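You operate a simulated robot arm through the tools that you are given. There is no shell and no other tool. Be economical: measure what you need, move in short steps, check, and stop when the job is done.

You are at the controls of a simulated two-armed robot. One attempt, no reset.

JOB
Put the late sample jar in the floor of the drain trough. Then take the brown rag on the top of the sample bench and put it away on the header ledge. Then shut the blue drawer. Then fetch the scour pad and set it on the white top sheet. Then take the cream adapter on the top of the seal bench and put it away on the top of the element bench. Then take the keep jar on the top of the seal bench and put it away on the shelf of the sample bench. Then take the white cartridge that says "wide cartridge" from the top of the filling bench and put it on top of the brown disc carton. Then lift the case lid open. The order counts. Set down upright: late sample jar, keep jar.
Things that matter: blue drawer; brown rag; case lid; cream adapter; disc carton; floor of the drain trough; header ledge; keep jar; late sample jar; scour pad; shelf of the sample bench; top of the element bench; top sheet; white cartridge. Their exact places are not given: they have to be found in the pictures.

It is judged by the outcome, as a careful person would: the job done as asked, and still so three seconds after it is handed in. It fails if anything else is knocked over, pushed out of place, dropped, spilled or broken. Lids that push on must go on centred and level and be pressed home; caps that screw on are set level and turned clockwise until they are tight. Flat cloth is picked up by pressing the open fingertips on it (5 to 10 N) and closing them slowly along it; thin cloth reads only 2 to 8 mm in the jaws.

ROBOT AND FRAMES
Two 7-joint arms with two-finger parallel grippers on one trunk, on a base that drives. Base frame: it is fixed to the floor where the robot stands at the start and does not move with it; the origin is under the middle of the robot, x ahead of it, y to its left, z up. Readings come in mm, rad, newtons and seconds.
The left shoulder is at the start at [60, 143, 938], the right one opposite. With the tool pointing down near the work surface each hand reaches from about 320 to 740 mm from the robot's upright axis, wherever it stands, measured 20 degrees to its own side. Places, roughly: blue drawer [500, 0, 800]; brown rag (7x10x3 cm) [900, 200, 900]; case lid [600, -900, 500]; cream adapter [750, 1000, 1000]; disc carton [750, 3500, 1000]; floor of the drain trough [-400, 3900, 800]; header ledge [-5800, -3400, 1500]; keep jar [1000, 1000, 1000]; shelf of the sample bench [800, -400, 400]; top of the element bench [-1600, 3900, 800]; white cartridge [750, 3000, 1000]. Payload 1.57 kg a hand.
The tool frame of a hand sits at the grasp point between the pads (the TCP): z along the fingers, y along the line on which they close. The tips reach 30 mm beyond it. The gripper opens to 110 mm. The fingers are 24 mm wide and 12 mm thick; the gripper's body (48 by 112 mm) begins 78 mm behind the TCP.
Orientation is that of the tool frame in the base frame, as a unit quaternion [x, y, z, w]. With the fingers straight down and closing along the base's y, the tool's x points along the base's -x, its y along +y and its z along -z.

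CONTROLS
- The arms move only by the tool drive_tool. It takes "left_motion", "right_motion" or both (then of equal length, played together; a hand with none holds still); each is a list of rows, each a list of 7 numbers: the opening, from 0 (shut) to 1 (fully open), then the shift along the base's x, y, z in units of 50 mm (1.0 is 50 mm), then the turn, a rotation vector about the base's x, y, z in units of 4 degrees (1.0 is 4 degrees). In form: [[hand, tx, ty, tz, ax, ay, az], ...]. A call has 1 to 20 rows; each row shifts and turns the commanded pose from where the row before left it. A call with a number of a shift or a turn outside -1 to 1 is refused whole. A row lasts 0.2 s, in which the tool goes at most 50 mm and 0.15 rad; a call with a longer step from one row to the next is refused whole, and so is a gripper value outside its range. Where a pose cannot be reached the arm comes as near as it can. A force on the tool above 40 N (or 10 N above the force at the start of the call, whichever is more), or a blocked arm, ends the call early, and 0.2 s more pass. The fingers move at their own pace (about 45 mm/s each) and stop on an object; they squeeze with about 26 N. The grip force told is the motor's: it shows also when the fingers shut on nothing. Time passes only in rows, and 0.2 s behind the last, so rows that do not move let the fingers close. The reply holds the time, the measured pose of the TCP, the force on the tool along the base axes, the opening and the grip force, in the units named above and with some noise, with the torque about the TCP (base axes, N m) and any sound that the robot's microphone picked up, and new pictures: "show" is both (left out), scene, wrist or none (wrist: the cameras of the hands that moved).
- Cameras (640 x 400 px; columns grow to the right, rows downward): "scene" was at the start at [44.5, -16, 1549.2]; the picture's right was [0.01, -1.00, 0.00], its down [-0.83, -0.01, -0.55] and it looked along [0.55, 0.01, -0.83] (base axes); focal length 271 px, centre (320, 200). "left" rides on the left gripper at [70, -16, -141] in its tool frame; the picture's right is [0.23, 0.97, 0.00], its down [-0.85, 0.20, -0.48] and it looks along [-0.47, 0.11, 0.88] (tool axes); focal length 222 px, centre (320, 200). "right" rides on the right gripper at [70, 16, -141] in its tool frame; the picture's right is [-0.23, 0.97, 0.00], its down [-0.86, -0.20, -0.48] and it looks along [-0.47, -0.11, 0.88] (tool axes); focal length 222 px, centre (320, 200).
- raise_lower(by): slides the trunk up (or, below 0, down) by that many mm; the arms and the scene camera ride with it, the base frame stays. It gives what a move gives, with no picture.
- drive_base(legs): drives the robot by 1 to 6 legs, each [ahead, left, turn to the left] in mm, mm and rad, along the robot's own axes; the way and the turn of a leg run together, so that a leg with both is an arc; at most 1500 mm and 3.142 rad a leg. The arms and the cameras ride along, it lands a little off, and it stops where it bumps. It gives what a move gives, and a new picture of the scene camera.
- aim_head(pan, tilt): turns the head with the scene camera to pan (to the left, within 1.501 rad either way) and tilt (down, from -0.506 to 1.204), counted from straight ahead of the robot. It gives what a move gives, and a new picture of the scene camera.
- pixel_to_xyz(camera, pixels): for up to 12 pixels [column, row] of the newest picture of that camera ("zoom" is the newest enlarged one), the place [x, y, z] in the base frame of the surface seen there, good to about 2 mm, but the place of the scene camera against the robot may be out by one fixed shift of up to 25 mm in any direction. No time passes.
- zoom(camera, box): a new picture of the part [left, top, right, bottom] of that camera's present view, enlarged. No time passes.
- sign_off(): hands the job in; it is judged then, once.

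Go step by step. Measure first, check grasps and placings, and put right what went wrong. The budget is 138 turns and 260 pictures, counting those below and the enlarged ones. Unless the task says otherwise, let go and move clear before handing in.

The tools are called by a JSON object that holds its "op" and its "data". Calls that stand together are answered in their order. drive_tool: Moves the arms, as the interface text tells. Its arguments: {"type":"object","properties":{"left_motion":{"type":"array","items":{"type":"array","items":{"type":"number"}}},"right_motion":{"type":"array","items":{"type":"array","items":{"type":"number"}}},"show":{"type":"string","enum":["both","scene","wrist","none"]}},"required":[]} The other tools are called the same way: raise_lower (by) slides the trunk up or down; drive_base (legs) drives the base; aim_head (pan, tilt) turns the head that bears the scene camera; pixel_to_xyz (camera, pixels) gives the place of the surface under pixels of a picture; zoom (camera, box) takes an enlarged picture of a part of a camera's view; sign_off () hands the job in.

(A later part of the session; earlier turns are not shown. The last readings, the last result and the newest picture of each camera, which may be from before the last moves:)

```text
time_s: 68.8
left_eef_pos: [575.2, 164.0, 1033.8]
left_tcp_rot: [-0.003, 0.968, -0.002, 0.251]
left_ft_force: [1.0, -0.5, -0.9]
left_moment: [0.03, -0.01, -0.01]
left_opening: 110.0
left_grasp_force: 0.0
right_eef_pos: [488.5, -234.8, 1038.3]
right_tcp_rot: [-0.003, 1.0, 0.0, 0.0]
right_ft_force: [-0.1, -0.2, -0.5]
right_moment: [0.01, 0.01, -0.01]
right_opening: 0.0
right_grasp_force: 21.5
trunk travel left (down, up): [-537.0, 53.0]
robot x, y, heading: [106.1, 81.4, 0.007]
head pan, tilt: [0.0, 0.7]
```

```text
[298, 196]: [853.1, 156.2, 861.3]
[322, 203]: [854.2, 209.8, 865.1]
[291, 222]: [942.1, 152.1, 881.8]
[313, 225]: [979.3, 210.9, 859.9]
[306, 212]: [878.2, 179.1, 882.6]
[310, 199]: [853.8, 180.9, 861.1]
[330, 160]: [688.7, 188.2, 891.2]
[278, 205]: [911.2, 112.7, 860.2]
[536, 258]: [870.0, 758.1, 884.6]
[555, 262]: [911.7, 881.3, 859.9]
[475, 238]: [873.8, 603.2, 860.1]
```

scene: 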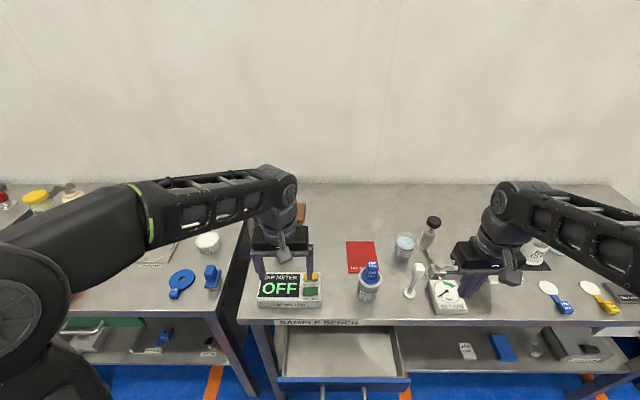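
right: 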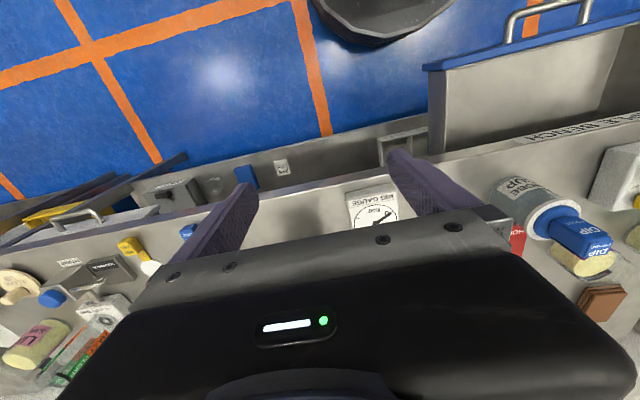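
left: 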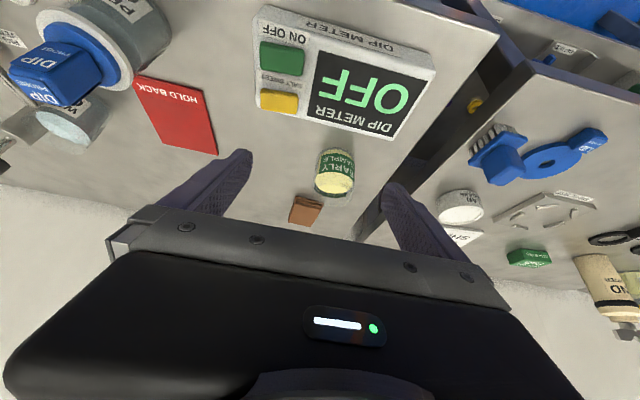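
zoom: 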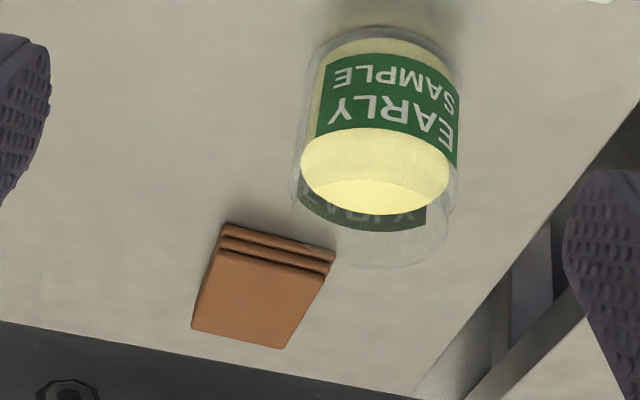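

The rag spans about x 850–950, y 154–212, top at z 882. I raise the trunk 50 mm, then approach with a 21° tilt, over and down onto it.

{"op": "raise_lower", "data": {"by": 50}}

{"op": "drive_tool", "data": {"left_motion": [[1, 0.8, 0.2, 0, 0, 1, 0], [1, 0.8, 0.16, 0, 0, 1, 0], [1, 0.8, 0, 0, 0, 0, 0], [1, 0.8, 0, 0, 0, 0, 0], [1, 0.8, 0, 0, 0, 0, 0], [1, 0.565, 0, -0.62, 0, 0, 0], [1, 0.565, 0, -0.62, 0, 0, 0], [1, 0.565, 0, -0.62, 0, 0, 0], [1, 0.565, 0, -0.62, 0, 0, 0], [1, 0, 0, 0, 0, 0, 0]], "show": "wrist"}}

```text
time_s: 69.7
left_eef_pos: [576.5, 165.0, 1082.9]
left_tcp_rot: [-0.002, 0.968, -0.002, 0.25]
left_ft_force: [0.3, -0.4, 0.6]
left_moment: [0.03, 0.01, 0.0]
left_opening: 109.8
left_grasp_force: 0.0
right_eef_pos: [488.7, -233.7, 1087.3]
right_tcp_rot: [-0.003, 1.0, 0.0, -0.001]
right_ft_force: [-0.2, 0.0, 0.0]
right_moment: [-0.01, 0.02, 0.0]
right_opening: 0.0
right_grasp_force: 21.2
trunk travel left (down, up): [-587.0, 3.0]
robot x, y, heading: [104.9, 83.2, 0.005]
head pan, tilt: [0.0, 0.7]
```

```text
time_s: 71.9
left_eef_pos: [887.7, 181.1, 958.3]
left_tcp_rot: [-0.003, 0.983, -0.001, 0.182]
left_ft_force: [-0.6, -0.7, 0.4]
left_moment: [0.0, -0.04, -0.02]
left_opening: 109.9
left_grasp_force: 0.0
right_eef_pos: [488.0, -234.0, 1088.3]
right_tcp_rot: [-0.003, 1.0, 0.0, 0.0]
right_ft_force: [0.1, -1.1, 0.1]
right_moment: [-0.01, 0.0, -0.03]
right_opening: 0.1
right_grasp_force: 21.3
trunk travel left (down, up): [-587.0, 3.0]
robot x, y, heading: [107.1, 82.7, 0.004]
head pan, tilt: [0.0, 0.7]
```

left: 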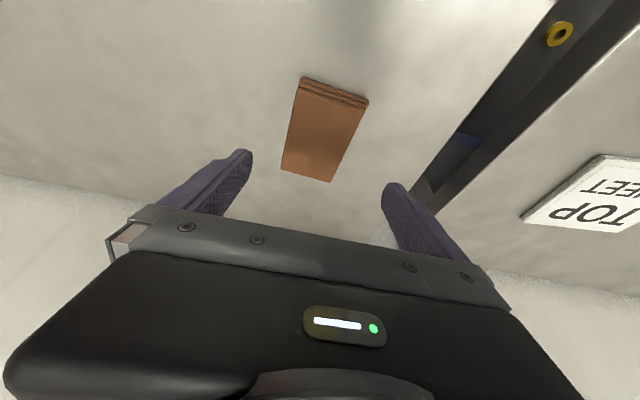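

I measure the rag's corners from here.

{"op": "pixel_to_xyz", "data": {"camera": "left", "pixels": [[301, 87], [365, 106], [283, 168], [330, 180], [324, 130], [330, 95]]}}

```text
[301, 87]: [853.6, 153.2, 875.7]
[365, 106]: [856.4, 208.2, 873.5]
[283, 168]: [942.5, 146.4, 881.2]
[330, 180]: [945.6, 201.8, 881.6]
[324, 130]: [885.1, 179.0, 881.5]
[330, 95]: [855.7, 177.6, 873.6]
```

The rag's centre is (899,178), top z 882. I descend to z≈896, close and lift.

{"op": "drive_tool", "data": {"left_motion": [[1, 0.0, -0.06, -0.5, 0, 0, 0], [1, 0, 0, -0.5, 0, 0, 0], [1, 0, 0, -0.25, 0, 0, 0], [0.5, 0, 0, 0, 0, 0, 0], [0, 0, 0, 0, 0, 0, 0], [0, 0, 0, 0, 0, 0, 0], [0, 0, 0, 0, 0, 0, 0], [0, 0, 0, 0, 0, 0, 0], [0, 0, 0, 0, 0, 0, 0], [0, 0, 0, 0, 0, 0, 0]], "show": "wrist"}}

```text
time_s: 74.1
left_eef_pos: [889.6, 178.8, 895.3]
left_tcp_rot: [-0.003, 0.983, -0.001, 0.182]
left_ft_force: [0.4, -0.3, -0.8]
left_moment: [-0.03, 0.0, -0.02]
left_opening: 65.1
left_grasp_force: 25.5
right_eef_pos: [488.3, -234.9, 1087.7]
right_tcp_rot: [-0.003, 1.0, 0.001, 0.0]
right_ft_force: [0.0, -0.2, 0.4]
right_moment: [-0.02, 0.0, 0.01]
right_opening: 0.1
right_grasp_force: 20.8
trunk travel left (down, up): [-587.0, 3.0]
robot x, y, heading: [109.7, 81.9, 0.006]
head pan, tilt: [0.0, 0.7]
```

left: 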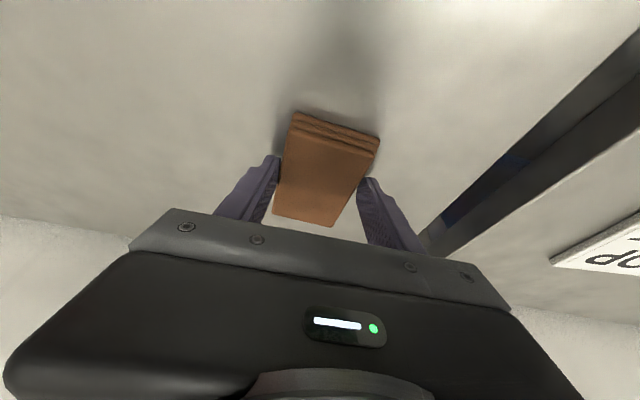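

The rag is gripped (65 mm, 25 N). I lift slowly and draw back.

{"op": "drive_tool", "data": {"left_motion": [[0, 0, 0, 0.15, 0, 0, 0], [0, 0, 0, 0.25, 0, 0, 0], [0, 0, 0, 0.35, 0, 0, 0], [0, 0, 0, 0.45, 0, 0, 0], [0, -0.2, 0, 0.5, 0, 0, 0], [0, -0.3, 0, 0.6, 0, 0, 0], [0, -0.4, 0, 0.6, 0, 0, 0], [0, -0.5, 0, 0.5, 0, 0, 0], [0, -0.6, 0, 0.2, 0, 0, 0], [0, -0.7, 0, 0, 0, 0, 0], [0, -0.7, 0, 0, 0, 0, 0], [0, -0.7, 0, 0, 0, 0, 0], [0, -0.7, 0, 0, 0, 0, 0], [0, -0.7, 0, 0, 0, 0, 0]], "show": "wrist"}}

```text
time_s: 77.1
left_eef_pos: [611.9, 179.3, 1077.0]
left_tcp_rot: [-0.004, 0.983, -0.001, 0.181]
left_ft_force: [0.2, -0.6, 0.4]
left_moment: [-0.02, 0.04, 0.02]
left_opening: 64.5
left_grasp_force: 25.9
right_eef_pos: [487.7, -234.4, 1088.5]
right_tcp_rot: [-0.002, 1.0, 0.0, 0.0]
right_ft_force: [0.1, 0.0, -0.1]
right_moment: [0.04, 0.01, 0.0]
right_opening: 0.0
right_grasp_force: 21.5
trunk travel left (down, up): [-587.0, 3.0]
robot x, y, heading: [103.1, 82.5, 0.008]
head pan, tilt: [0.0, 0.7]
```

left: 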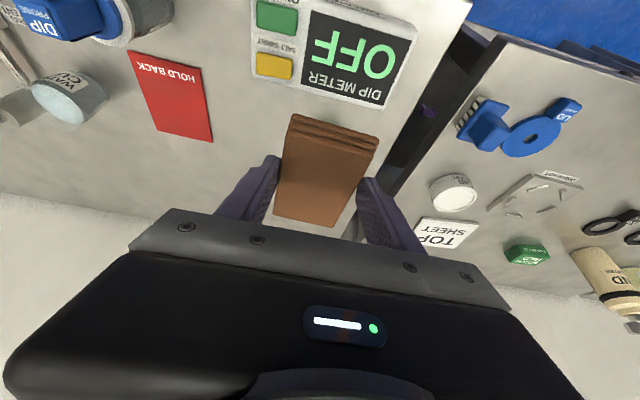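

The rag is held. I back away and turn right to find the way to the header ledge.

{"op": "drive_base", "data": {"legs": [[-550, 0, 0], [0, 0, -1.4], [0, 0, -1.17]]}}

{"op": "aim_head", "data": {"pan": 0.0, "tilt": 0.2}}

```text
time_s: 86.9
left_eef_pos: [-829.5, -269.4, 1077.6]
left_tcp_rot: [0.945, 0.271, -0.175, 0.048]
left_ft_force: [0.0, 0.0, -0.5]
left_moment: [-0.04, -0.01, -0.02]
left_opening: 63.7
left_grasp_force: 26.4
right_eef_pos: [-939.7, 141.7, 1088.4]
right_tcp_rot: [0.958, 0.286, 0.0, -0.001]
right_ft_force: [-0.2, -0.4, -0.5]
right_moment: [0.0, -0.01, 0.02]
right_opening: 0.0
right_grasp_force: 21.1
trunk travel left (down, up): [-587.0, 3.0]
robot x, y, heading: [-451.5, 81.5, -2.587]
head pan, tilt: [0.0, 0.7]
stopped in leg 3: the robot was blocked; the commanded pose is now the measured one
```

scene: 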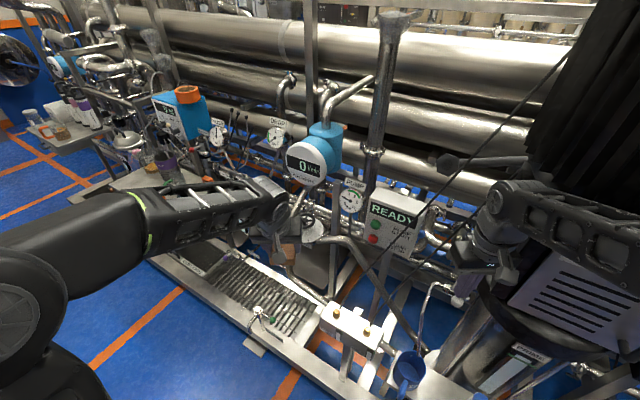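

```text
time_s: 87.8
left_eef_pos: [-828.9, -269.8, 1076.6]
left_tcp_rot: [0.946, 0.271, -0.174, 0.047]
left_ft_force: [-0.1, 0.8, 0.0]
left_moment: [0.0, 0.03, -0.04]
left_opening: 63.7
left_grasp_force: 26.0
right_eef_pos: [-939.5, 141.1, 1088.6]
right_tcp_rot: [0.959, 0.282, 0.0, -0.002]
right_ft_force: [0.2, -0.9, -0.3]
right_moment: [0.0, 0.04, -0.03]
right_opening: 0.0
right_grasp_force: 21.4
trunk travel left (down, up): [-587.0, 3.0]
robot x, y, heading: [-451.3, 78.7, -2.587]
head pan, tilt: [0.0, 0.201]
```

scene: 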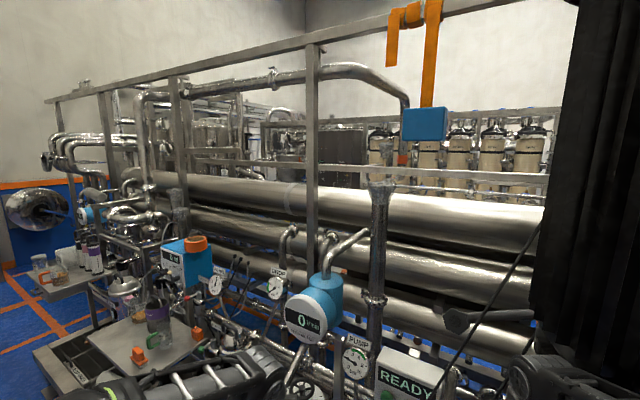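

A large skid stands behind the robot start and I was just blocked turning. I turn back to face -y and look along the aisle.

{"op": "drive_base", "data": {"legs": [[0, 0, 1.0]]}}

{"op": "aim_head", "data": {"pan": -0.35, "tilt": 0.25}}

```text
time_s: 90.8
left_eef_pos: [-362.9, -428.3, 1078.3]
left_tcp_rot: [0.7, 0.691, -0.13, 0.126]
left_ft_force: [0.4, 0.4, -1.0]
left_moment: [0.02, 0.0, -0.01]
left_opening: 63.8
left_grasp_force: 25.5
right_eef_pos: [-769.5, -298.0, 1087.8]
right_tcp_rot: [0.705, 0.709, 0.001, -0.001]
right_ft_force: [-0.3, 0.8, 0.2]
right_moment: [0.02, 0.01, -0.01]
right_opening: 0.0
right_grasp_force: 21.1
trunk travel left (down, up): [-587.0, 3.0]
robot x, y, heading: [-451.0, 80.5, -1.582]
head pan, tilt: [0.0, 0.201]
```

scene: 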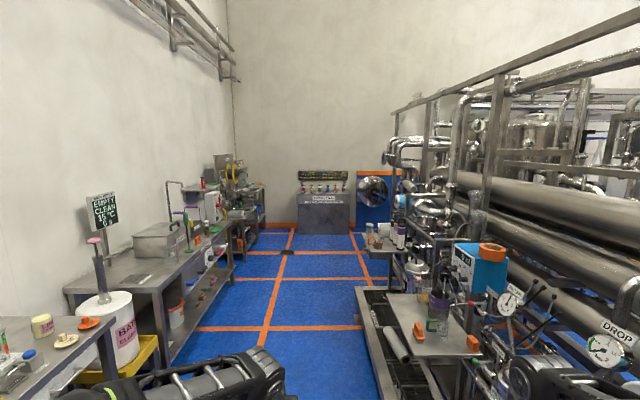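

```text
time_s: 91.6
left_eef_pos: [-363.6, -427.1, 1077.2]
left_tcp_rot: [0.699, 0.691, -0.131, 0.127]
left_ft_force: [0.3, 0.3, -0.6]
left_moment: [0.01, 0.04, 0.0]
left_opening: 63.8
left_grasp_force: 26.0
right_eef_pos: [-770.1, -297.6, 1088.0]
right_tcp_rot: [0.705, 0.709, 0.0, 0.0]
right_ft_force: [-0.1, -0.1, 0.5]
right_moment: [0.02, 0.05, -0.01]
right_opening: 0.0
right_grasp_force: 21.0
trunk travel left (down, up): [-587.0, 3.0]
robot x, y, heading: [-450.1, 82.6, -1.584]
head pan, tilt: [-0.351, 0.25]
```

scene: 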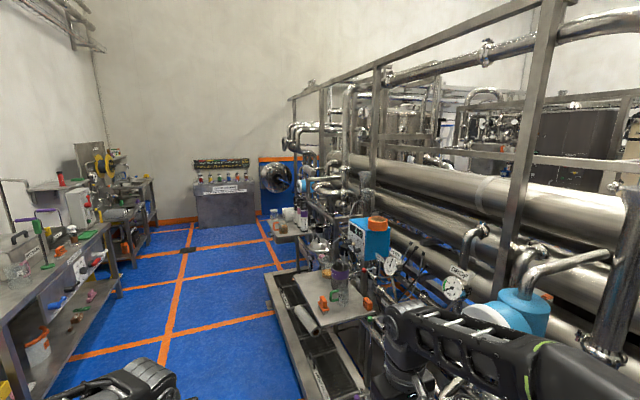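

The aisle runs towards -y between benches and skid. I measure its widths and the far end.

{"op": "pixel_to_xyz", "data": {"camera": "scene", "pixels": [[270, 275], [300, 385], [225, 226], [255, 228], [276, 178], [118, 290], [290, 222], [300, 130], [235, 200], [320, 160], [150, 225], [265, 235]]}}

{"op": "zoom", "data": {"camera": "scene", "box": [180, 80, 420, 260]}}

```text
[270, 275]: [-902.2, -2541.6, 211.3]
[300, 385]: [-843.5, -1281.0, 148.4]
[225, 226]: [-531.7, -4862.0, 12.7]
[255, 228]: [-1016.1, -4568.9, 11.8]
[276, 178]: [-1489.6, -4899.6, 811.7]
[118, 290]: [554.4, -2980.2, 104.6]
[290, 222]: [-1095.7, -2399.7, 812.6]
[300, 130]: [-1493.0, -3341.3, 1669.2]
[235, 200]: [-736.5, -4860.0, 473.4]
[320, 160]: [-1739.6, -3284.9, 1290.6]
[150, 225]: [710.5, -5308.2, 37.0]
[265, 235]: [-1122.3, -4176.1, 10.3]
```

```text
2.22 times, centred on (300, 170) of scene
```

zoom: 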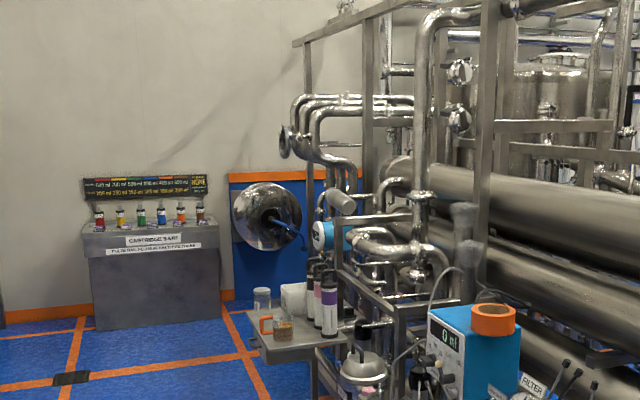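

There's a gap of about 1 m between the skid's end (y≈-3350) and the cabinets (y≈-4600). I shift to x≈-300, drive down the aisle to y≈-3900, and turn to face -x.

{"op": "drive_base", "data": {"legs": [[0, 150, 0.012], [1350, 0, 0], [1350, 0, 0], [1250, 0, 0]]}}

{"op": "aim_head", "data": {"pan": -1.2, "tilt": 0.35}}

```text
time_s: 111.8
left_eef_pos: [-145.1, -4412.8, 1076.6]
left_tcp_rot: [0.691, 0.699, -0.129, 0.127]
left_ft_force: [-0.5, -0.3, -0.1]
left_moment: [0.02, -0.03, 0.02]
left_opening: 63.8
left_grasp_force: 25.5
right_eef_pos: [-555.3, -4293.1, 1087.4]
right_tcp_rot: [0.698, 0.716, 0.0, -0.001]
right_ft_force: [-0.1, 0.1, -0.2]
right_moment: [-0.03, 0.0, 0.02]
right_opening: 0.0
right_grasp_force: 21.3
trunk travel left (down, up): [-587.0, 3.0]
robot x, y, heading: [-243.3, -3904.5, -1.558]
head pan, tilt: [-0.351, 0.25]
```

scene: 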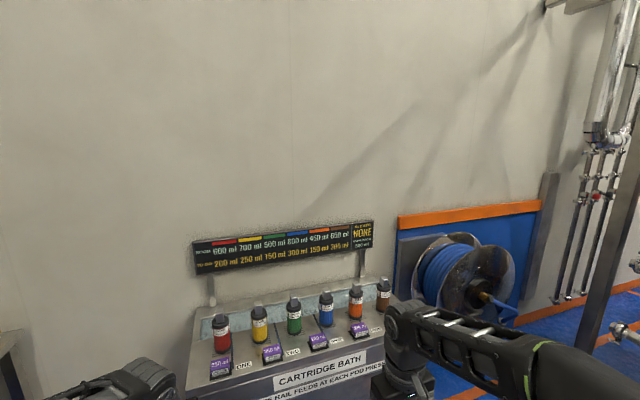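

```text
time_s: 112.9
left_eef_pos: [-144.9, -4412.9, 1076.3]
left_tcp_rot: [0.691, 0.7, -0.128, 0.128]
left_ft_force: [0.0, -0.6, 0.6]
left_moment: [-0.02, 0.01, -0.01]
left_opening: 64.0
left_grasp_force: 25.7
right_eef_pos: [-555.0, -4291.7, 1087.4]
right_tcp_rot: [0.697, 0.717, 0.001, -0.001]
right_ft_force: [0.5, -0.1, -0.5]
right_moment: [-0.01, 0.01, 0.01]
right_opening: 0.2
right_grasp_force: 21.5
trunk travel left (down, up): [-587.0, 3.0]
robot x, y, heading: [-247.4, -3906.8, -1.56]
head pan, tilt: [-1.201, 0.351]
```

scene: 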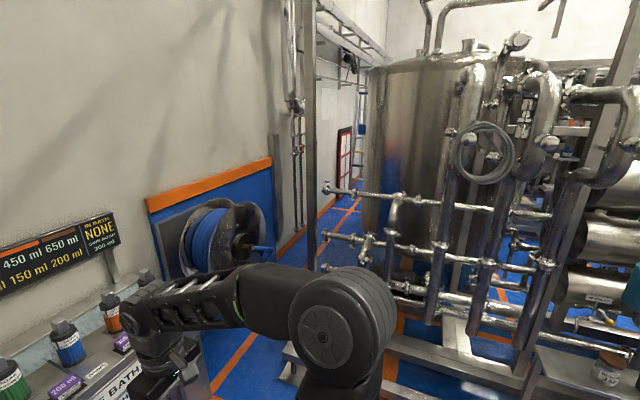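

A passage runs along the wall past the hose reel at (225,245) and a post at (312,250). I measure it.

{"op": "pixel_to_xyz", "data": {"camera": "scene", "pixels": [[262, 240], [225, 280], [312, 255], [278, 375], [330, 215], [380, 150], [336, 262], [290, 260], [355, 135], [340, 160], [300, 100], [275, 250]]}}

{"op": "zoom", "data": {"camera": "scene", "box": [250, 60, 450, 320]}}

```text
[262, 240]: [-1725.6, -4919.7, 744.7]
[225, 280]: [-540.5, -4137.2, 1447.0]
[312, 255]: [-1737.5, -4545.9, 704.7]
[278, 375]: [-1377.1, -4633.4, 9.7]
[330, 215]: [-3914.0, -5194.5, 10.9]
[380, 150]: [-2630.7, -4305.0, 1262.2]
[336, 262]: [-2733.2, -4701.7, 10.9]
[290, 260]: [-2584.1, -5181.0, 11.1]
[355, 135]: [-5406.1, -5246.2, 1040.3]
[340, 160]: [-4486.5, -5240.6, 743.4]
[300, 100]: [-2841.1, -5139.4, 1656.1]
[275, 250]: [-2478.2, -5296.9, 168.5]
```

```text
1.54 times, centred on (350, 190) of scene
```

zoom: 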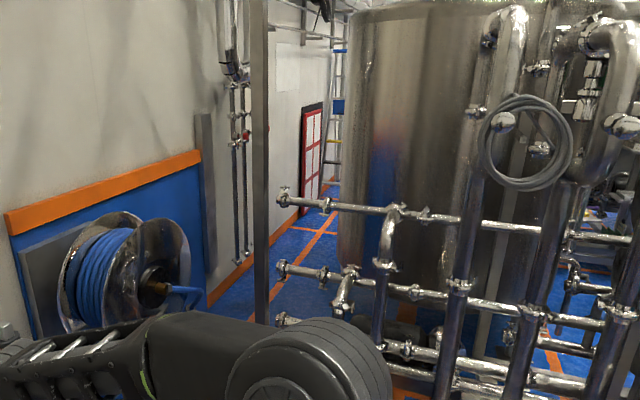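

The gap here (≈370 mm between post and hose reel) is too narrow. The aisle at y≈2900 leading to -x was wide, so I go round the other end: reverse up the aisle and turn to face -x.

{"op": "drive_base", "data": {"legs": [[-1350, 0, -0.01], [-1350, 0, 0], [-1350, 0, 0], [-1350, 0, 0], [-1350, 0, 0], [0, 0, -1.57]]}}

{"op": "aim_head", "data": {"pan": 0, "tilt": 0.3}}

```text
time_s: 148.8
left_eef_pos: [-527.4, 2744.4, 1076.4]
left_tcp_rot: [0.983, -0.029, -0.182, -0.007]
left_ft_force: [-1.0, 0.4, -0.3]
left_moment: [-0.03, 0.0, 0.02]
left_opening: 63.8
left_grasp_force: 26.0
right_eef_pos: [-376.6, 3145.8, 1087.9]
right_tcp_rot: [1.0, -0.023, 0.001, 0.0]
right_ft_force: [0.8, 0.0, 0.4]
right_moment: [-0.02, -0.01, 0.01]
right_opening: 0.0
right_grasp_force: 20.8
trunk travel left (down, up): [-587.0, 3.0]
robot x, y, heading: [-16.4, 2809.1, 3.078]
head pan, tilt: [-1.201, 0.351]
```

scene: 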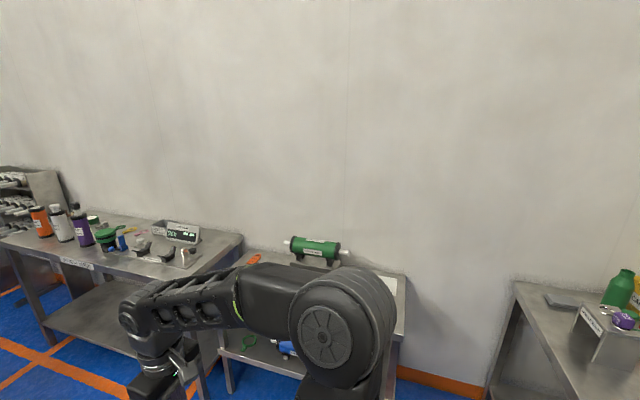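

```text
time_s: 150.2
left_eef_pos: [-527.7, 2744.4, 1078.3]
left_tcp_rot: [0.983, -0.029, -0.181, -0.007]
left_ft_force: [0.3, 1.2, -0.2]
left_moment: [-0.01, 0.0, 0.01]
left_opening: 63.6
left_grasp_force: 26.0
right_eef_pos: [-377.5, 3143.8, 1088.0]
right_tcp_rot: [1.0, -0.022, 0.001, 0.0]
right_ft_force: [-0.8, -0.2, 0.3]
right_moment: [0.03, -0.02, 0.0]
right_opening: 0.2
right_grasp_force: 21.3
trunk travel left (down, up): [-587.0, 3.0]
robot x, y, heading: [-14.5, 2803.3, 3.081]
head pan, tilt: [0.0, 0.3]
```

scene: 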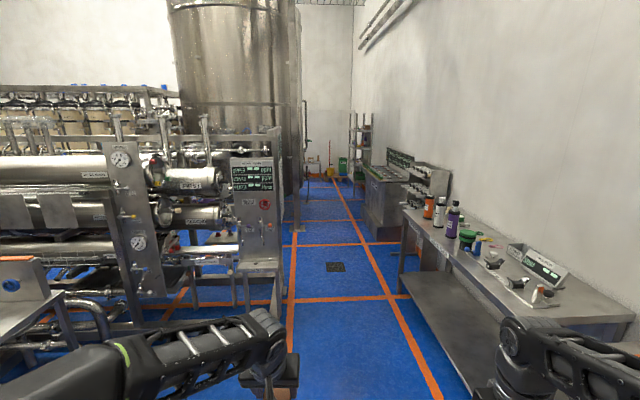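

The aisle to -x is open. I measure its bounds.

{"op": "pixel_to_xyz", "data": {"camera": "scene", "pixels": [[278, 300], [280, 180], [300, 225], [368, 232], [405, 300], [320, 175], [305, 185], [345, 185], [360, 140], [310, 110], [345, 250], [335, 130]]}}

{"op": "zoom", "data": {"camera": "scene", "box": [260, 80, 440, 260]}}

```text
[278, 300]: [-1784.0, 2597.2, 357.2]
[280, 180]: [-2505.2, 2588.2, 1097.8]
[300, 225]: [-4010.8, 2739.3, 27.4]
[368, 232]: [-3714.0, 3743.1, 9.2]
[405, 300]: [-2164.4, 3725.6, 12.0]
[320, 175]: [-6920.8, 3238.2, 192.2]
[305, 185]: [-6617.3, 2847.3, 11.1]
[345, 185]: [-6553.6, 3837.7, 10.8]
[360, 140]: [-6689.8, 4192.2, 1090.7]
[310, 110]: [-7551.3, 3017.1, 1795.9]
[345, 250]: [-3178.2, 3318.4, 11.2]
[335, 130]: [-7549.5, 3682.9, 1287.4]
```

```text
2.22 times, centred on (350, 170) of scene
```

zoom: 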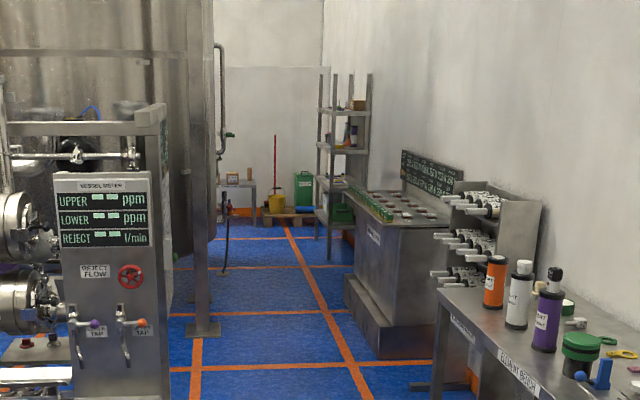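

The corridor is y≈2740–3720. I centre at y≈3200 and drive 4.2 m towards -x.

{"op": "drive_base", "data": {"legs": [[0, -390, 0.062], [1400, 0, 0], [1400, 0, 0], [1400, 0, 0]]}}

{"op": "aim_head", "data": {"pan": 0.6, "tilt": 0.3}}

```text
time_s: 172.3
left_eef_pos: [-4694.9, 3097.7, 1076.6]
left_tcp_rot: [0.983, -0.002, -0.181, -0.001]
left_ft_force: [-0.4, -0.4, 0.3]
left_moment: [0.02, -0.02, -0.05]
left_opening: 63.8
left_grasp_force: 25.6
right_eef_pos: [-4566.0, 3507.2, 1087.9]
right_tcp_rot: [1.0, 0.007, 0.0, 0.0]
right_ft_force: [0.1, -0.5, 0.2]
right_moment: [0.03, 0.01, -0.01]
right_opening: 0.2
right_grasp_force: 21.1
trunk travel left (down, up): [-587.0, 3.0]
robot x, y, heading: [-4183.8, 3189.3, 3.137]
head pan, tilt: [0.0, 0.3]
```

scene: 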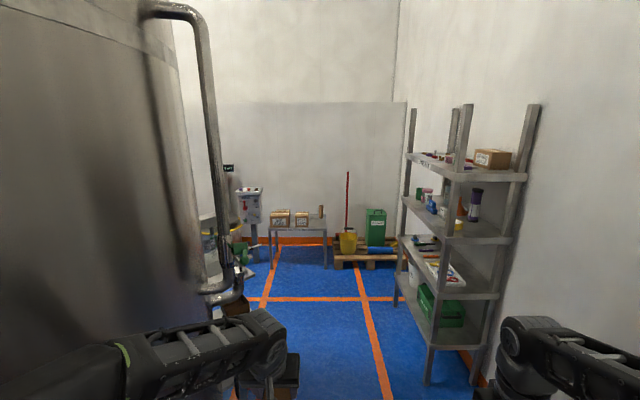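

```text
time_s: 173.3
left_eef_pos: [-4693.5, 3098.1, 1078.3]
left_tcp_rot: [0.983, -0.002, -0.182, -0.002]
left_ft_force: [-0.3, -0.9, 0.3]
left_moment: [0.02, -0.03, 0.01]
left_opening: 63.7
left_grasp_force: 25.8
right_eef_pos: [-4565.9, 3506.7, 1088.6]
right_tcp_rot: [1.0, 0.006, 0.002, 0.001]
right_ft_force: [0.4, -0.7, 0.8]
right_moment: [-0.01, 0.02, -0.01]
right_opening: 0.0
right_grasp_force: 21.7
trunk travel left (down, up): [-587.0, 3.0]
robot x, y, heading: [-4188.4, 3192.1, 3.137]
head pan, tilt: [0.6, 0.3]
```

scene: 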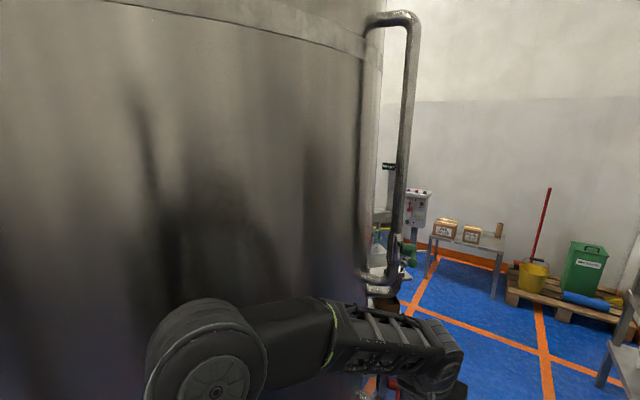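

The tank and its pipe at (395,200) are on the left; shelf rack on the right. I measure the gap and next table.

{"op": "pixel_to_xyz", "data": {"camera": "scene", "pixels": [[405, 150], [380, 295], [370, 270], [372, 380], [425, 290], [410, 200], [495, 265], [430, 235], [440, 228], [605, 375], [385, 262], [370, 100]]}}

```text
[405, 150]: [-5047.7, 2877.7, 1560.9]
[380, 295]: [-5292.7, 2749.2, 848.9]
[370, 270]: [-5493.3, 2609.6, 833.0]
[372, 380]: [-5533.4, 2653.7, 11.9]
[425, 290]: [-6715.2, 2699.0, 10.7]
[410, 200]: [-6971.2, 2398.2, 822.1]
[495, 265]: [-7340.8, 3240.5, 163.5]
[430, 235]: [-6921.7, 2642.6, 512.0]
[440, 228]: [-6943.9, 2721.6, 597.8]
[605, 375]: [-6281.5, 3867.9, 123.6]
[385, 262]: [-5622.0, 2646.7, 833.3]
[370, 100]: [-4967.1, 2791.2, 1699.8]
```

The pipe is at (-5050, 2880), so I shift right 150 mm, drive 1.7 m ahead and look left.

{"op": "drive_base", "data": {"legs": [[0, -150, 0], [1000, 0, 0], [750, 0, 0]]}}

{"op": "aim_head", "data": {"pan": 1.3, "tilt": 0.3}}

```text
time_s: 183.1
left_eef_pos: [-6440.7, 3251.0, 1078.0]
left_tcp_rot: [0.984, -0.001, -0.18, -0.002]
left_ft_force: [-0.4, -0.5, -0.1]
left_moment: [0.01, -0.02, -0.02]
left_opening: 64.2
left_grasp_force: 26.4
right_eef_pos: [-6314.5, 3660.7, 1086.9]
right_tcp_rot: [1.0, 0.007, 0.0, 0.0]
right_ft_force: [1.0, 0.6, -1.6]
right_moment: [-0.03, -0.01, 0.0]
right_opening: 0.0
right_grasp_force: 20.6
trunk travel left (down, up): [-587.0, 3.0]
robot x, y, heading: [-5932.2, 3345.7, 3.139]
head pan, tilt: [0.6, 0.3]
```

scene: 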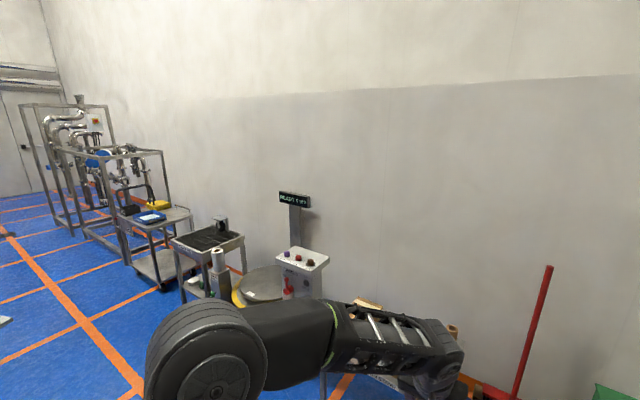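

```text
time_s: 184.2
left_eef_pos: [-6439.5, 3252.1, 1077.9]
left_tcp_rot: [0.983, -0.001, -0.181, -0.002]
left_ft_force: [0.7, 0.5, -0.5]
left_moment: [0.01, -0.02, -0.02]
left_opening: 63.5
left_grasp_force: 26.0
right_eef_pos: [-6312.9, 3659.9, 1087.3]
right_tcp_rot: [1.0, 0.007, 0.001, 0.0]
right_ft_force: [0.0, 0.3, -0.1]
right_moment: [0.0, 0.01, -0.04]
right_opening: 0.2
right_grasp_force: 21.5
trunk travel left (down, up): [-587.0, 3.0]
robot x, y, heading: [-5932.3, 3344.2, 3.138]
head pan, tilt: [1.3, 0.3]
```

scene: 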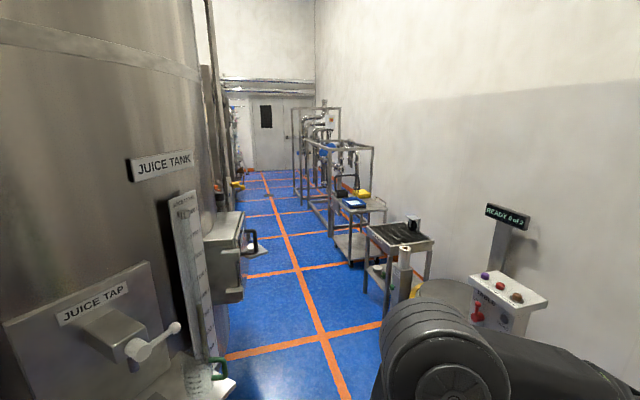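

An aisle runs along -y here. I measure its bounds and zoom for the header ledge.

{"op": "pixel_to_xyz", "data": {"camera": "scene", "pixels": [[240, 290], [225, 385], [348, 262], [362, 305], [305, 220], [265, 250], [262, 172], [240, 190], [235, 130], [300, 110], [325, 235], [215, 190]]}}

{"op": "zoom", "data": {"camera": "scene", "box": [190, 60, 400, 300]}}

```text
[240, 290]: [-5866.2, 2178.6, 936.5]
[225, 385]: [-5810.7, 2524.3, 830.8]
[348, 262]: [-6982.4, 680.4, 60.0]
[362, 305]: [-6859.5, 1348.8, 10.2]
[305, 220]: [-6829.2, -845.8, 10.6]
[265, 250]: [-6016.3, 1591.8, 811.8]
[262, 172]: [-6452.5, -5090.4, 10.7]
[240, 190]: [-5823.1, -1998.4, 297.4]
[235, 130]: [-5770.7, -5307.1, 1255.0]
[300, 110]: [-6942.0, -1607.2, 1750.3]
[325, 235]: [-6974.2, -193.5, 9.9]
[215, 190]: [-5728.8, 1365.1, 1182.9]
```

```text
1.67 times, centred on (295, 180) of scene
```

zoom: 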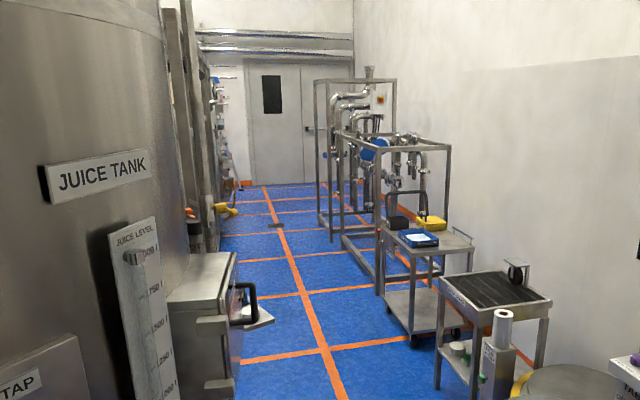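

I check how far the arms stick out sideways before going down the aisle.

{"op": "pixel_to_xyz", "data": {"camera": "scene", "pixels": [[400, 350], [430, 310], [480, 320], [440, 380], [520, 350], [600, 370], [385, 360]]}}

{"op": "aim_head", "data": {"pan": 1.3, "tilt": 0.9}}

```text
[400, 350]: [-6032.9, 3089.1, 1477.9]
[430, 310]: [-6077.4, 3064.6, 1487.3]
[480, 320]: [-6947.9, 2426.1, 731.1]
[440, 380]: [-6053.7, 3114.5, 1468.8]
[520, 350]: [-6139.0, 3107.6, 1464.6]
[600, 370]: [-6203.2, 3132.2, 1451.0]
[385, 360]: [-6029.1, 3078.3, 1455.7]
```

```text
time_s: 185.2
left_eef_pos: [-6440.4, 3252.7, 1076.8]
left_tcp_rot: [0.983, -0.001, -0.182, -0.002]
left_ft_force: [0.1, -0.1, -0.6]
left_moment: [0.02, 0.0, -0.04]
left_opening: 63.5
left_grasp_force: 26.4
right_eef_pos: [-6313.9, 3660.3, 1088.7]
right_tcp_rot: [1.0, 0.007, 0.0, -0.001]
right_ft_force: [0.0, 0.6, 0.2]
right_moment: [0.02, 0.0, 0.01]
right_opening: 0.0
right_grasp_force: 21.4
trunk travel left (down, up): [-587.0, 3.0]
robot x, y, heading: [-5932.3, 3345.2, 3.143]
head pan, tilt: [1.3, 0.901]
```

scene: 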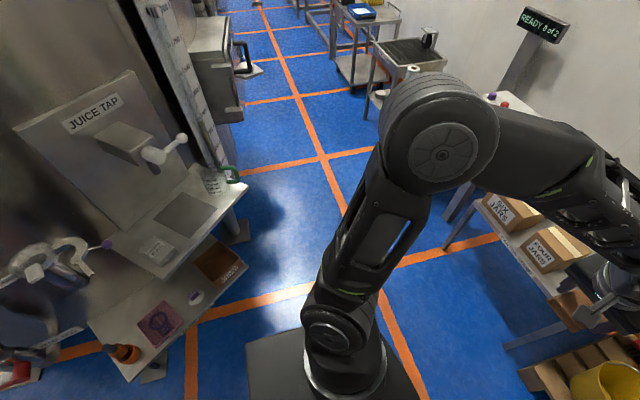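

The arms' half width is about 330 mm, so the 800 mm aisle is passable. I check the box table's legs on the right before shifting there.

{"op": "pixel_to_xyz", "data": {"camera": "scene", "pixels": [[447, 247], [507, 347], [450, 215], [530, 375], [250, 70], [245, 165], [368, 90], [345, 85], [240, 200], [185, 135]]}}

```text
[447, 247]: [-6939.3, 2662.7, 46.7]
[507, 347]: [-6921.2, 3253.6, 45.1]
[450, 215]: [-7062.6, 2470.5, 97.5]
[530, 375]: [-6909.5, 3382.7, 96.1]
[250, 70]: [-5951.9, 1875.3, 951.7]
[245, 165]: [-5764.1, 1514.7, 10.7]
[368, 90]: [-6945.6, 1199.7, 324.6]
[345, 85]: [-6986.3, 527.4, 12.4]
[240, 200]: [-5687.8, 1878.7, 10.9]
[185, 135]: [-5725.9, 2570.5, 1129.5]
```

I drive to x≈-6430, turn to face -y and go 2.8 m down the aisle.

{"op": "drive_base", "data": {"legs": [[490, 0, 0], [0, 0, 1.571], [1400, 0, 0], [1400, 0, 0]]}}

{"op": "aim_head", "data": {"pan": 0.1, "tilt": 0.2}}

```text
time_s: 205.1
left_eef_pos: [-6309.2, 38.9, 1077.8]
left_tcp_rot: [0.696, 0.695, -0.13, 0.127]
left_ft_force: [-0.1, -0.5, 0.0]
left_moment: [0.05, 0.01, -0.02]
left_opening: 63.9
left_grasp_force: 26.1
right_eef_pos: [-6716.0, 165.7, 1087.2]
right_tcp_rot: [0.702, 0.713, 0.0, -0.001]
right_ft_force: [-0.4, 0.2, 0.1]
right_moment: [0.0, -0.01, -0.04]
right_opening: 0.1
right_grasp_force: 21.8
trunk travel left (down, up): [-587.0, 3.0]
robot x, y, heading: [-6402.3, 548.5, -1.576]
head pan, tilt: [1.3, 0.901]
```

scene: 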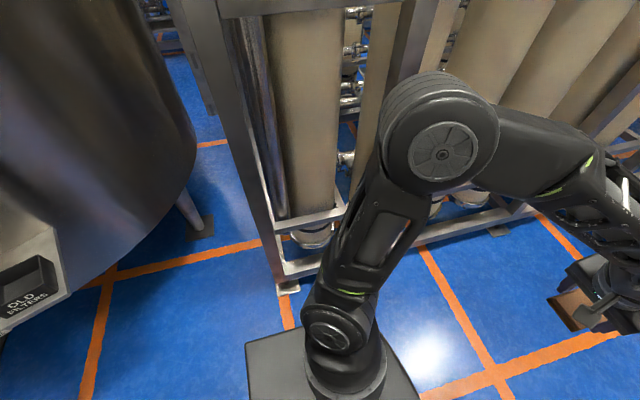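

```text
time_s: 206.5
left_eef_pos: [-6309.8, 39.8, 1078.4]
left_tcp_rot: [0.696, 0.694, -0.13, 0.127]
left_ft_force: [0.0, -0.8, 0.0]
left_moment: [0.03, -0.02, -0.05]
left_opening: 63.8
left_grasp_force: 26.3
right_eef_pos: [-6717.0, 166.3, 1088.0]
right_tcp_rot: [0.702, 0.712, 0.001, -0.001]
right_ft_force: [0.6, 0.1, -0.6]
right_moment: [-0.01, -0.01, -0.02]
right_opening: 0.0
right_grasp_force: 21.3
trunk travel left (down, up): [-587.0, 3.0]
robot x, y, heading: [-6400.2, 546.2, -1.571]
head pan, tilt: [0.099, 0.201]
```

scene: 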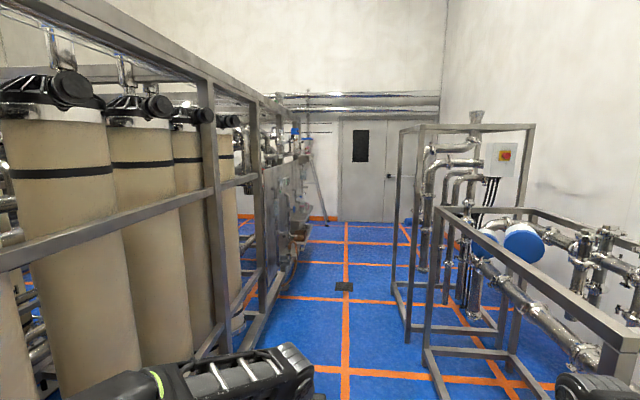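

The aisle continues; the left frame at (290,150) may carry the header ledge. I measure and zoom.

{"op": "pixel_to_xyz", "data": {"camera": "scene", "pixels": [[426, 340], [405, 300], [432, 215], [262, 280], [215, 330], [300, 240], [290, 150], [308, 135], [295, 110], [325, 190]]}}

{"op": "zoom", "data": {"camera": "scene", "box": [220, 80, 360, 300]}}

```text
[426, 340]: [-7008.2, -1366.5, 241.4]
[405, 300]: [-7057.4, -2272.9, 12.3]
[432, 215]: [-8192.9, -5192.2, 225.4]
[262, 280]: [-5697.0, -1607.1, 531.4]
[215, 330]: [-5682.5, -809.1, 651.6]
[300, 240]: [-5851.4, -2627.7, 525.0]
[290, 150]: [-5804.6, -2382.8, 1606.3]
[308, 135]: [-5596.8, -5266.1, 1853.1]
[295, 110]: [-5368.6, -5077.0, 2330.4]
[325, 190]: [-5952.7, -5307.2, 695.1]
```

```text
1.82 times, centred on (290, 190) of scene
```

zoom: 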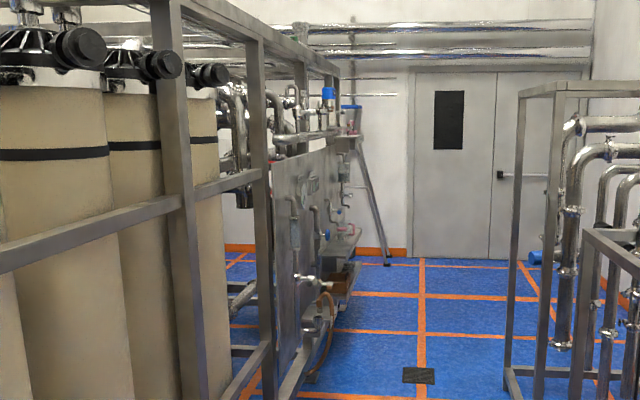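

The aisle widens; right frame at x≈-7008. I drive 3.7 m ahead and then look left for the ledge.

{"op": "drive_base", "data": {"legs": [[0, -60, 0], [1250, 0, 0], [1250, 0, 0], [1250, 0, 0]]}}

{"op": "aim_head", "data": {"pan": 1.45, "tilt": 0.3}}

```text
time_s: 225.1
left_eef_pos: [-6401.3, -3690.4, 1077.2]
left_tcp_rot: [0.701, 0.689, -0.131, 0.127]
left_ft_force: [0.3, -0.7, 0.5]
left_moment: [-0.01, -0.01, 0.0]
left_opening: 63.9
left_grasp_force: 26.1
right_eef_pos: [-6807.4, -3558.4, 1088.6]
right_tcp_rot: [0.707, 0.707, 0.001, -0.001]
right_ft_force: [0.7, 0.1, 0.1]
right_moment: [0.0, -0.01, -0.03]
right_opening: 0.0
right_grasp_force: 21.8
trunk travel left (down, up): [-587.0, 3.0]
robot x, y, heading: [-6488.1, -3181.1, -1.59]
head pan, tilt: [0.099, 0.201]
```

scene: 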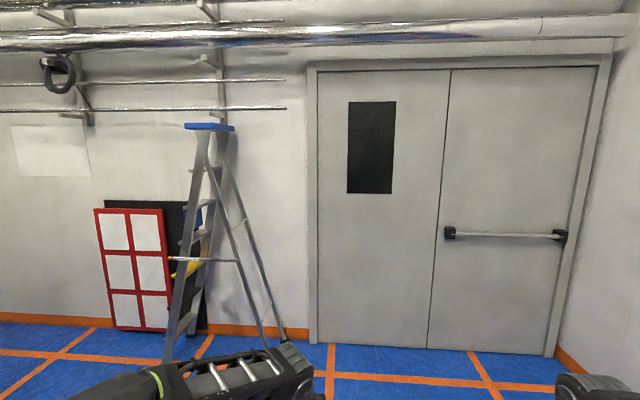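

```text
time_s: 226.6
left_eef_pos: [-6402.8, -3690.2, 1076.8]
left_tcp_rot: [0.701, 0.689, -0.13, 0.126]
left_ft_force: [0.0, 1.0, -0.5]
left_moment: [0.02, 0.01, 0.01]
left_opening: 63.7
left_grasp_force: 25.6
right_eef_pos: [-6808.8, -3558.1, 1088.2]
right_tcp_rot: [0.707, 0.707, 0.002, -0.001]
right_ft_force: [0.2, 0.2, 0.3]
right_moment: [0.0, -0.01, -0.01]
right_opening: 0.0
right_grasp_force: 21.4
trunk travel left (down, up): [-587.0, 3.0]
robot x, y, heading: [-6486.7, -3179.2, -1.592]
head pan, tilt: [1.45, 0.3]
```

scene: 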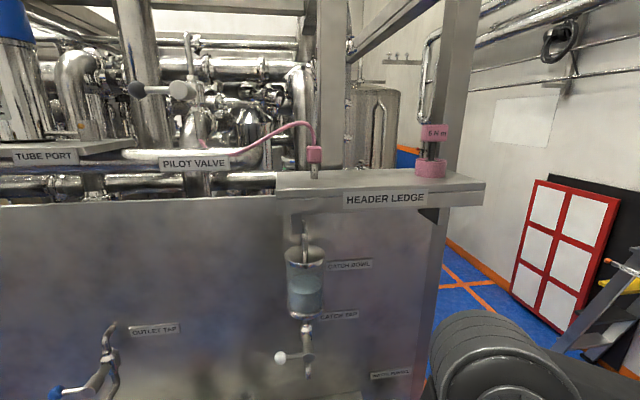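

The HEADER LEDGE is at (385,190), with a pink plug at (315,158) and a pink ring tool at (432,160). I measure its surface.

{"op": "zoom", "data": {"camera": "scene", "box": [260, 110, 500, 230]}}

{"op": "pixel_to_xyz", "data": {"camera": "scene", "pixels": [[285, 178], [340, 178], [365, 178], [390, 178], [400, 172], [350, 172], [385, 190], [475, 182], [315, 165], [430, 172], [365, 182], [280, 200]]}}

```text
2.67 times, centred on (380, 170) of scene
```

zoom: 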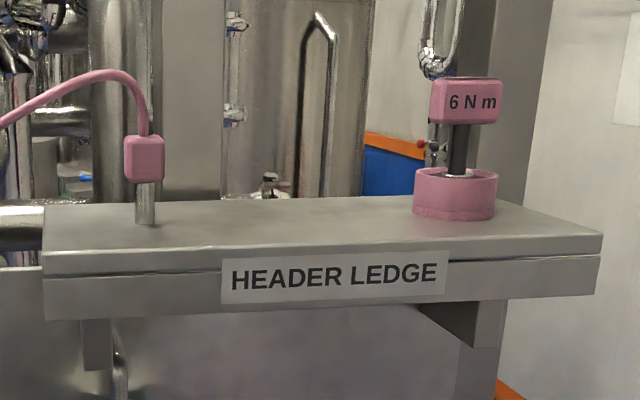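

```text
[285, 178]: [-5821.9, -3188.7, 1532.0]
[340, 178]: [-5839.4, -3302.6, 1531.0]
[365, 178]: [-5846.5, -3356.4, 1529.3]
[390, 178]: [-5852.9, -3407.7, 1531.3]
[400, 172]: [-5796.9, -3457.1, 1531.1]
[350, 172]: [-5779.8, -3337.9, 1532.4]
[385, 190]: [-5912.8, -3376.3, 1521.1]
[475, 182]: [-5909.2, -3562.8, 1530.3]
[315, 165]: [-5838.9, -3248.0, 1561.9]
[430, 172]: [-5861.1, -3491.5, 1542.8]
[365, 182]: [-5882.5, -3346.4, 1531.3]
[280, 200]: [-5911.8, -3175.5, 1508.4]
```

The ledge's top is z≈1522, x≈-5886..-5740, free between y≈-3270 and -3440. I move back from it, turn to face +x, and keep clear of the panel.

{"op": "drive_base", "data": {"legs": [[290, -180, 0.02], [0, 0, 1.571]]}}

{"op": "aim_head", "data": {"pan": 0.0, "tilt": 0.3}}

```text
time_s: 232.7
left_eef_pos: [-6164.5, -3373.7, 1078.7]
left_tcp_rot: [-0.007, 0.983, 0.0, 0.181]
left_ft_force: [-0.3, 0.9, -0.2]
left_moment: [-0.03, 0.03, -0.02]
left_opening: 63.8
left_grasp_force: 26.3
right_eef_pos: [-6285.2, -3783.9, 1087.9]
right_tcp_rot: [-0.015, 1.0, 0.0, -0.001]
right_ft_force: [-0.2, -0.1, 0.4]
right_moment: [-0.03, -0.01, 0.02]
right_opening: 0.0
right_grasp_force: 21.1
trunk travel left (down, up): [-587.0, 3.0]
robot x, y, heading: [-6669.5, -3473.5, 0.015]
head pan, tilt: [1.45, 0.3]
```

scene: 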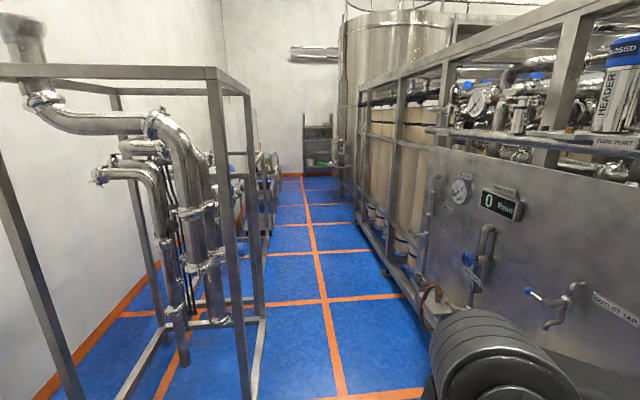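

```text
time_s: 234.3
left_eef_pos: [-6163.8, -3374.6, 1078.0]
left_tcp_rot: [-0.007, 0.983, 0.0, 0.182]
left_ft_force: [0.1, 0.0, -0.9]
left_moment: [0.0, 0.08, -0.01]
left_opening: 63.7
left_grasp_force: 26.3
right_eef_pos: [-6284.4, -3782.8, 1088.1]
right_tcp_rot: [-0.015, 1.0, 0.0, -0.001]
right_ft_force: [-0.8, 0.1, 0.0]
right_moment: [0.0, 0.01, 0.01]
right_opening: 0.0
right_grasp_force: 21.2
trunk travel left (down, up): [-587.0, 3.0]
robot x, y, heading: [-6668.6, -3473.4, 0.014]
head pan, tilt: [0.0, 0.3]
```

scene: 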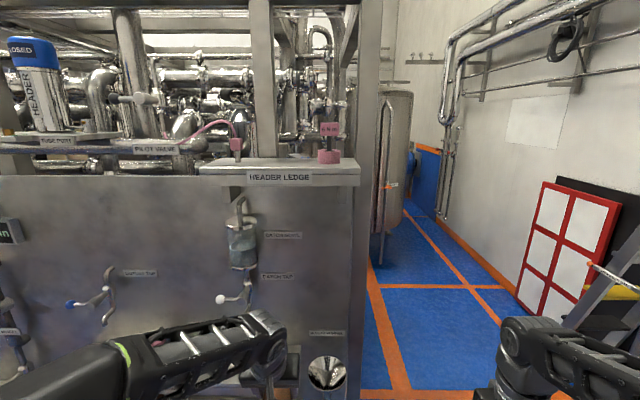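

The hand is at y≈-3374, 505 mm ahead of the robot. I raise it to z≈1600 while tipping the tool to 85° forward, well clear of the ledge.

{"op": "drive_tool", "data": {"left_motion": [[0, 0, 0.1, 0.4, 0, -1, 0], [0, 0, 0.1, 0.4, 0, -1, 0], [0, 0, 0.1, 0.4, 0, -1, 0], [0, 0, 0.1, 0.4, 0, -1, 0], [0, 0, 0, 0.4, 0, -1, 0], [0, 0, 0, 0.4, 0, -1, 0], [0, 0, 0, 0.4, 0, -1, 0], [0, 0, 0, 0.4, 0, -1, 0], [0, 0, 0, 0.4, 0, -1, 0], [0, 0, 0, 0.4, 0, -1, 0], [0, 0, 0, 0.4, 0, -1, 0], [0, 0, 0, 0.4, 0, -1, 0], [0, 0, 0, 0.4, 0, -1, 0], [0, 0, 0, 0.4, 0, -1, 0], [0, 0, 0, 0.4, 0, -1, 0], [0, 0, 0, 0.4, 0, -1, 0], [0, 0, 0, 0.9, 0, 0, 0], [0, 0, 0, 0.9, 0, 0, 0], [0, 0, 0, 0.9, 0, 0, 0], [0, 0, 0, 0.9, 0, 0, 0]]}}

```text
time_s: 238.5
left_eef_pos: [-6164.9, -3354.2, 1577.1]
left_tcp_rot: [-0.004, 0.738, -0.004, 0.675]
left_ft_force: [1.7, 0.6, 0.8]
left_moment: [0.0, 0.05, 0.0]
left_opening: 63.7
left_grasp_force: 26.2
right_eef_pos: [-6284.3, -3784.0, 1088.6]
right_tcp_rot: [-0.014, 1.0, 0.0, -0.001]
right_ft_force: [1.0, 0.0, -0.3]
right_moment: [0.02, -0.03, 0.01]
right_opening: 0.0
right_grasp_force: 21.9
trunk travel left (down, up): [-587.0, 3.0]
robot x, y, heading: [-6672.9, -3471.9, 0.016]
head pan, tilt: [0.0, 0.3]
```

scene: 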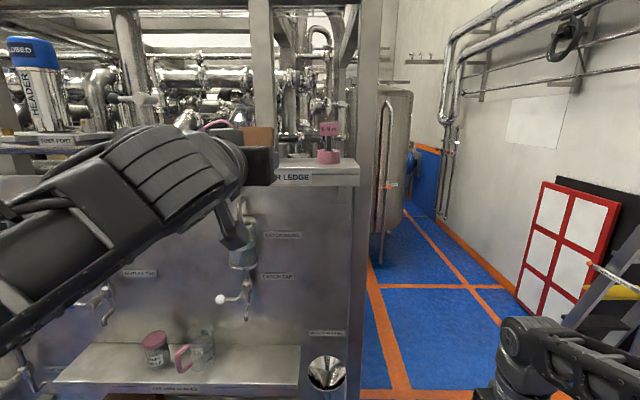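
left: 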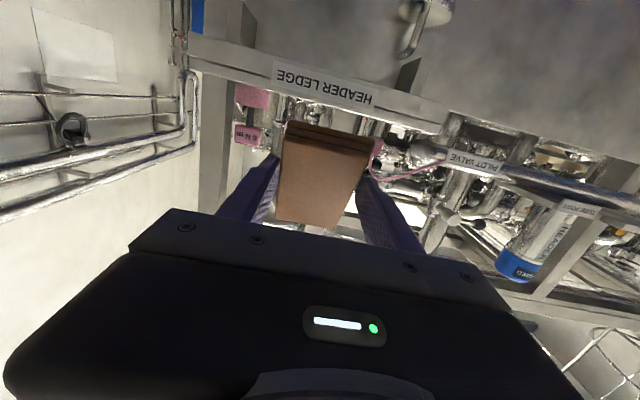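

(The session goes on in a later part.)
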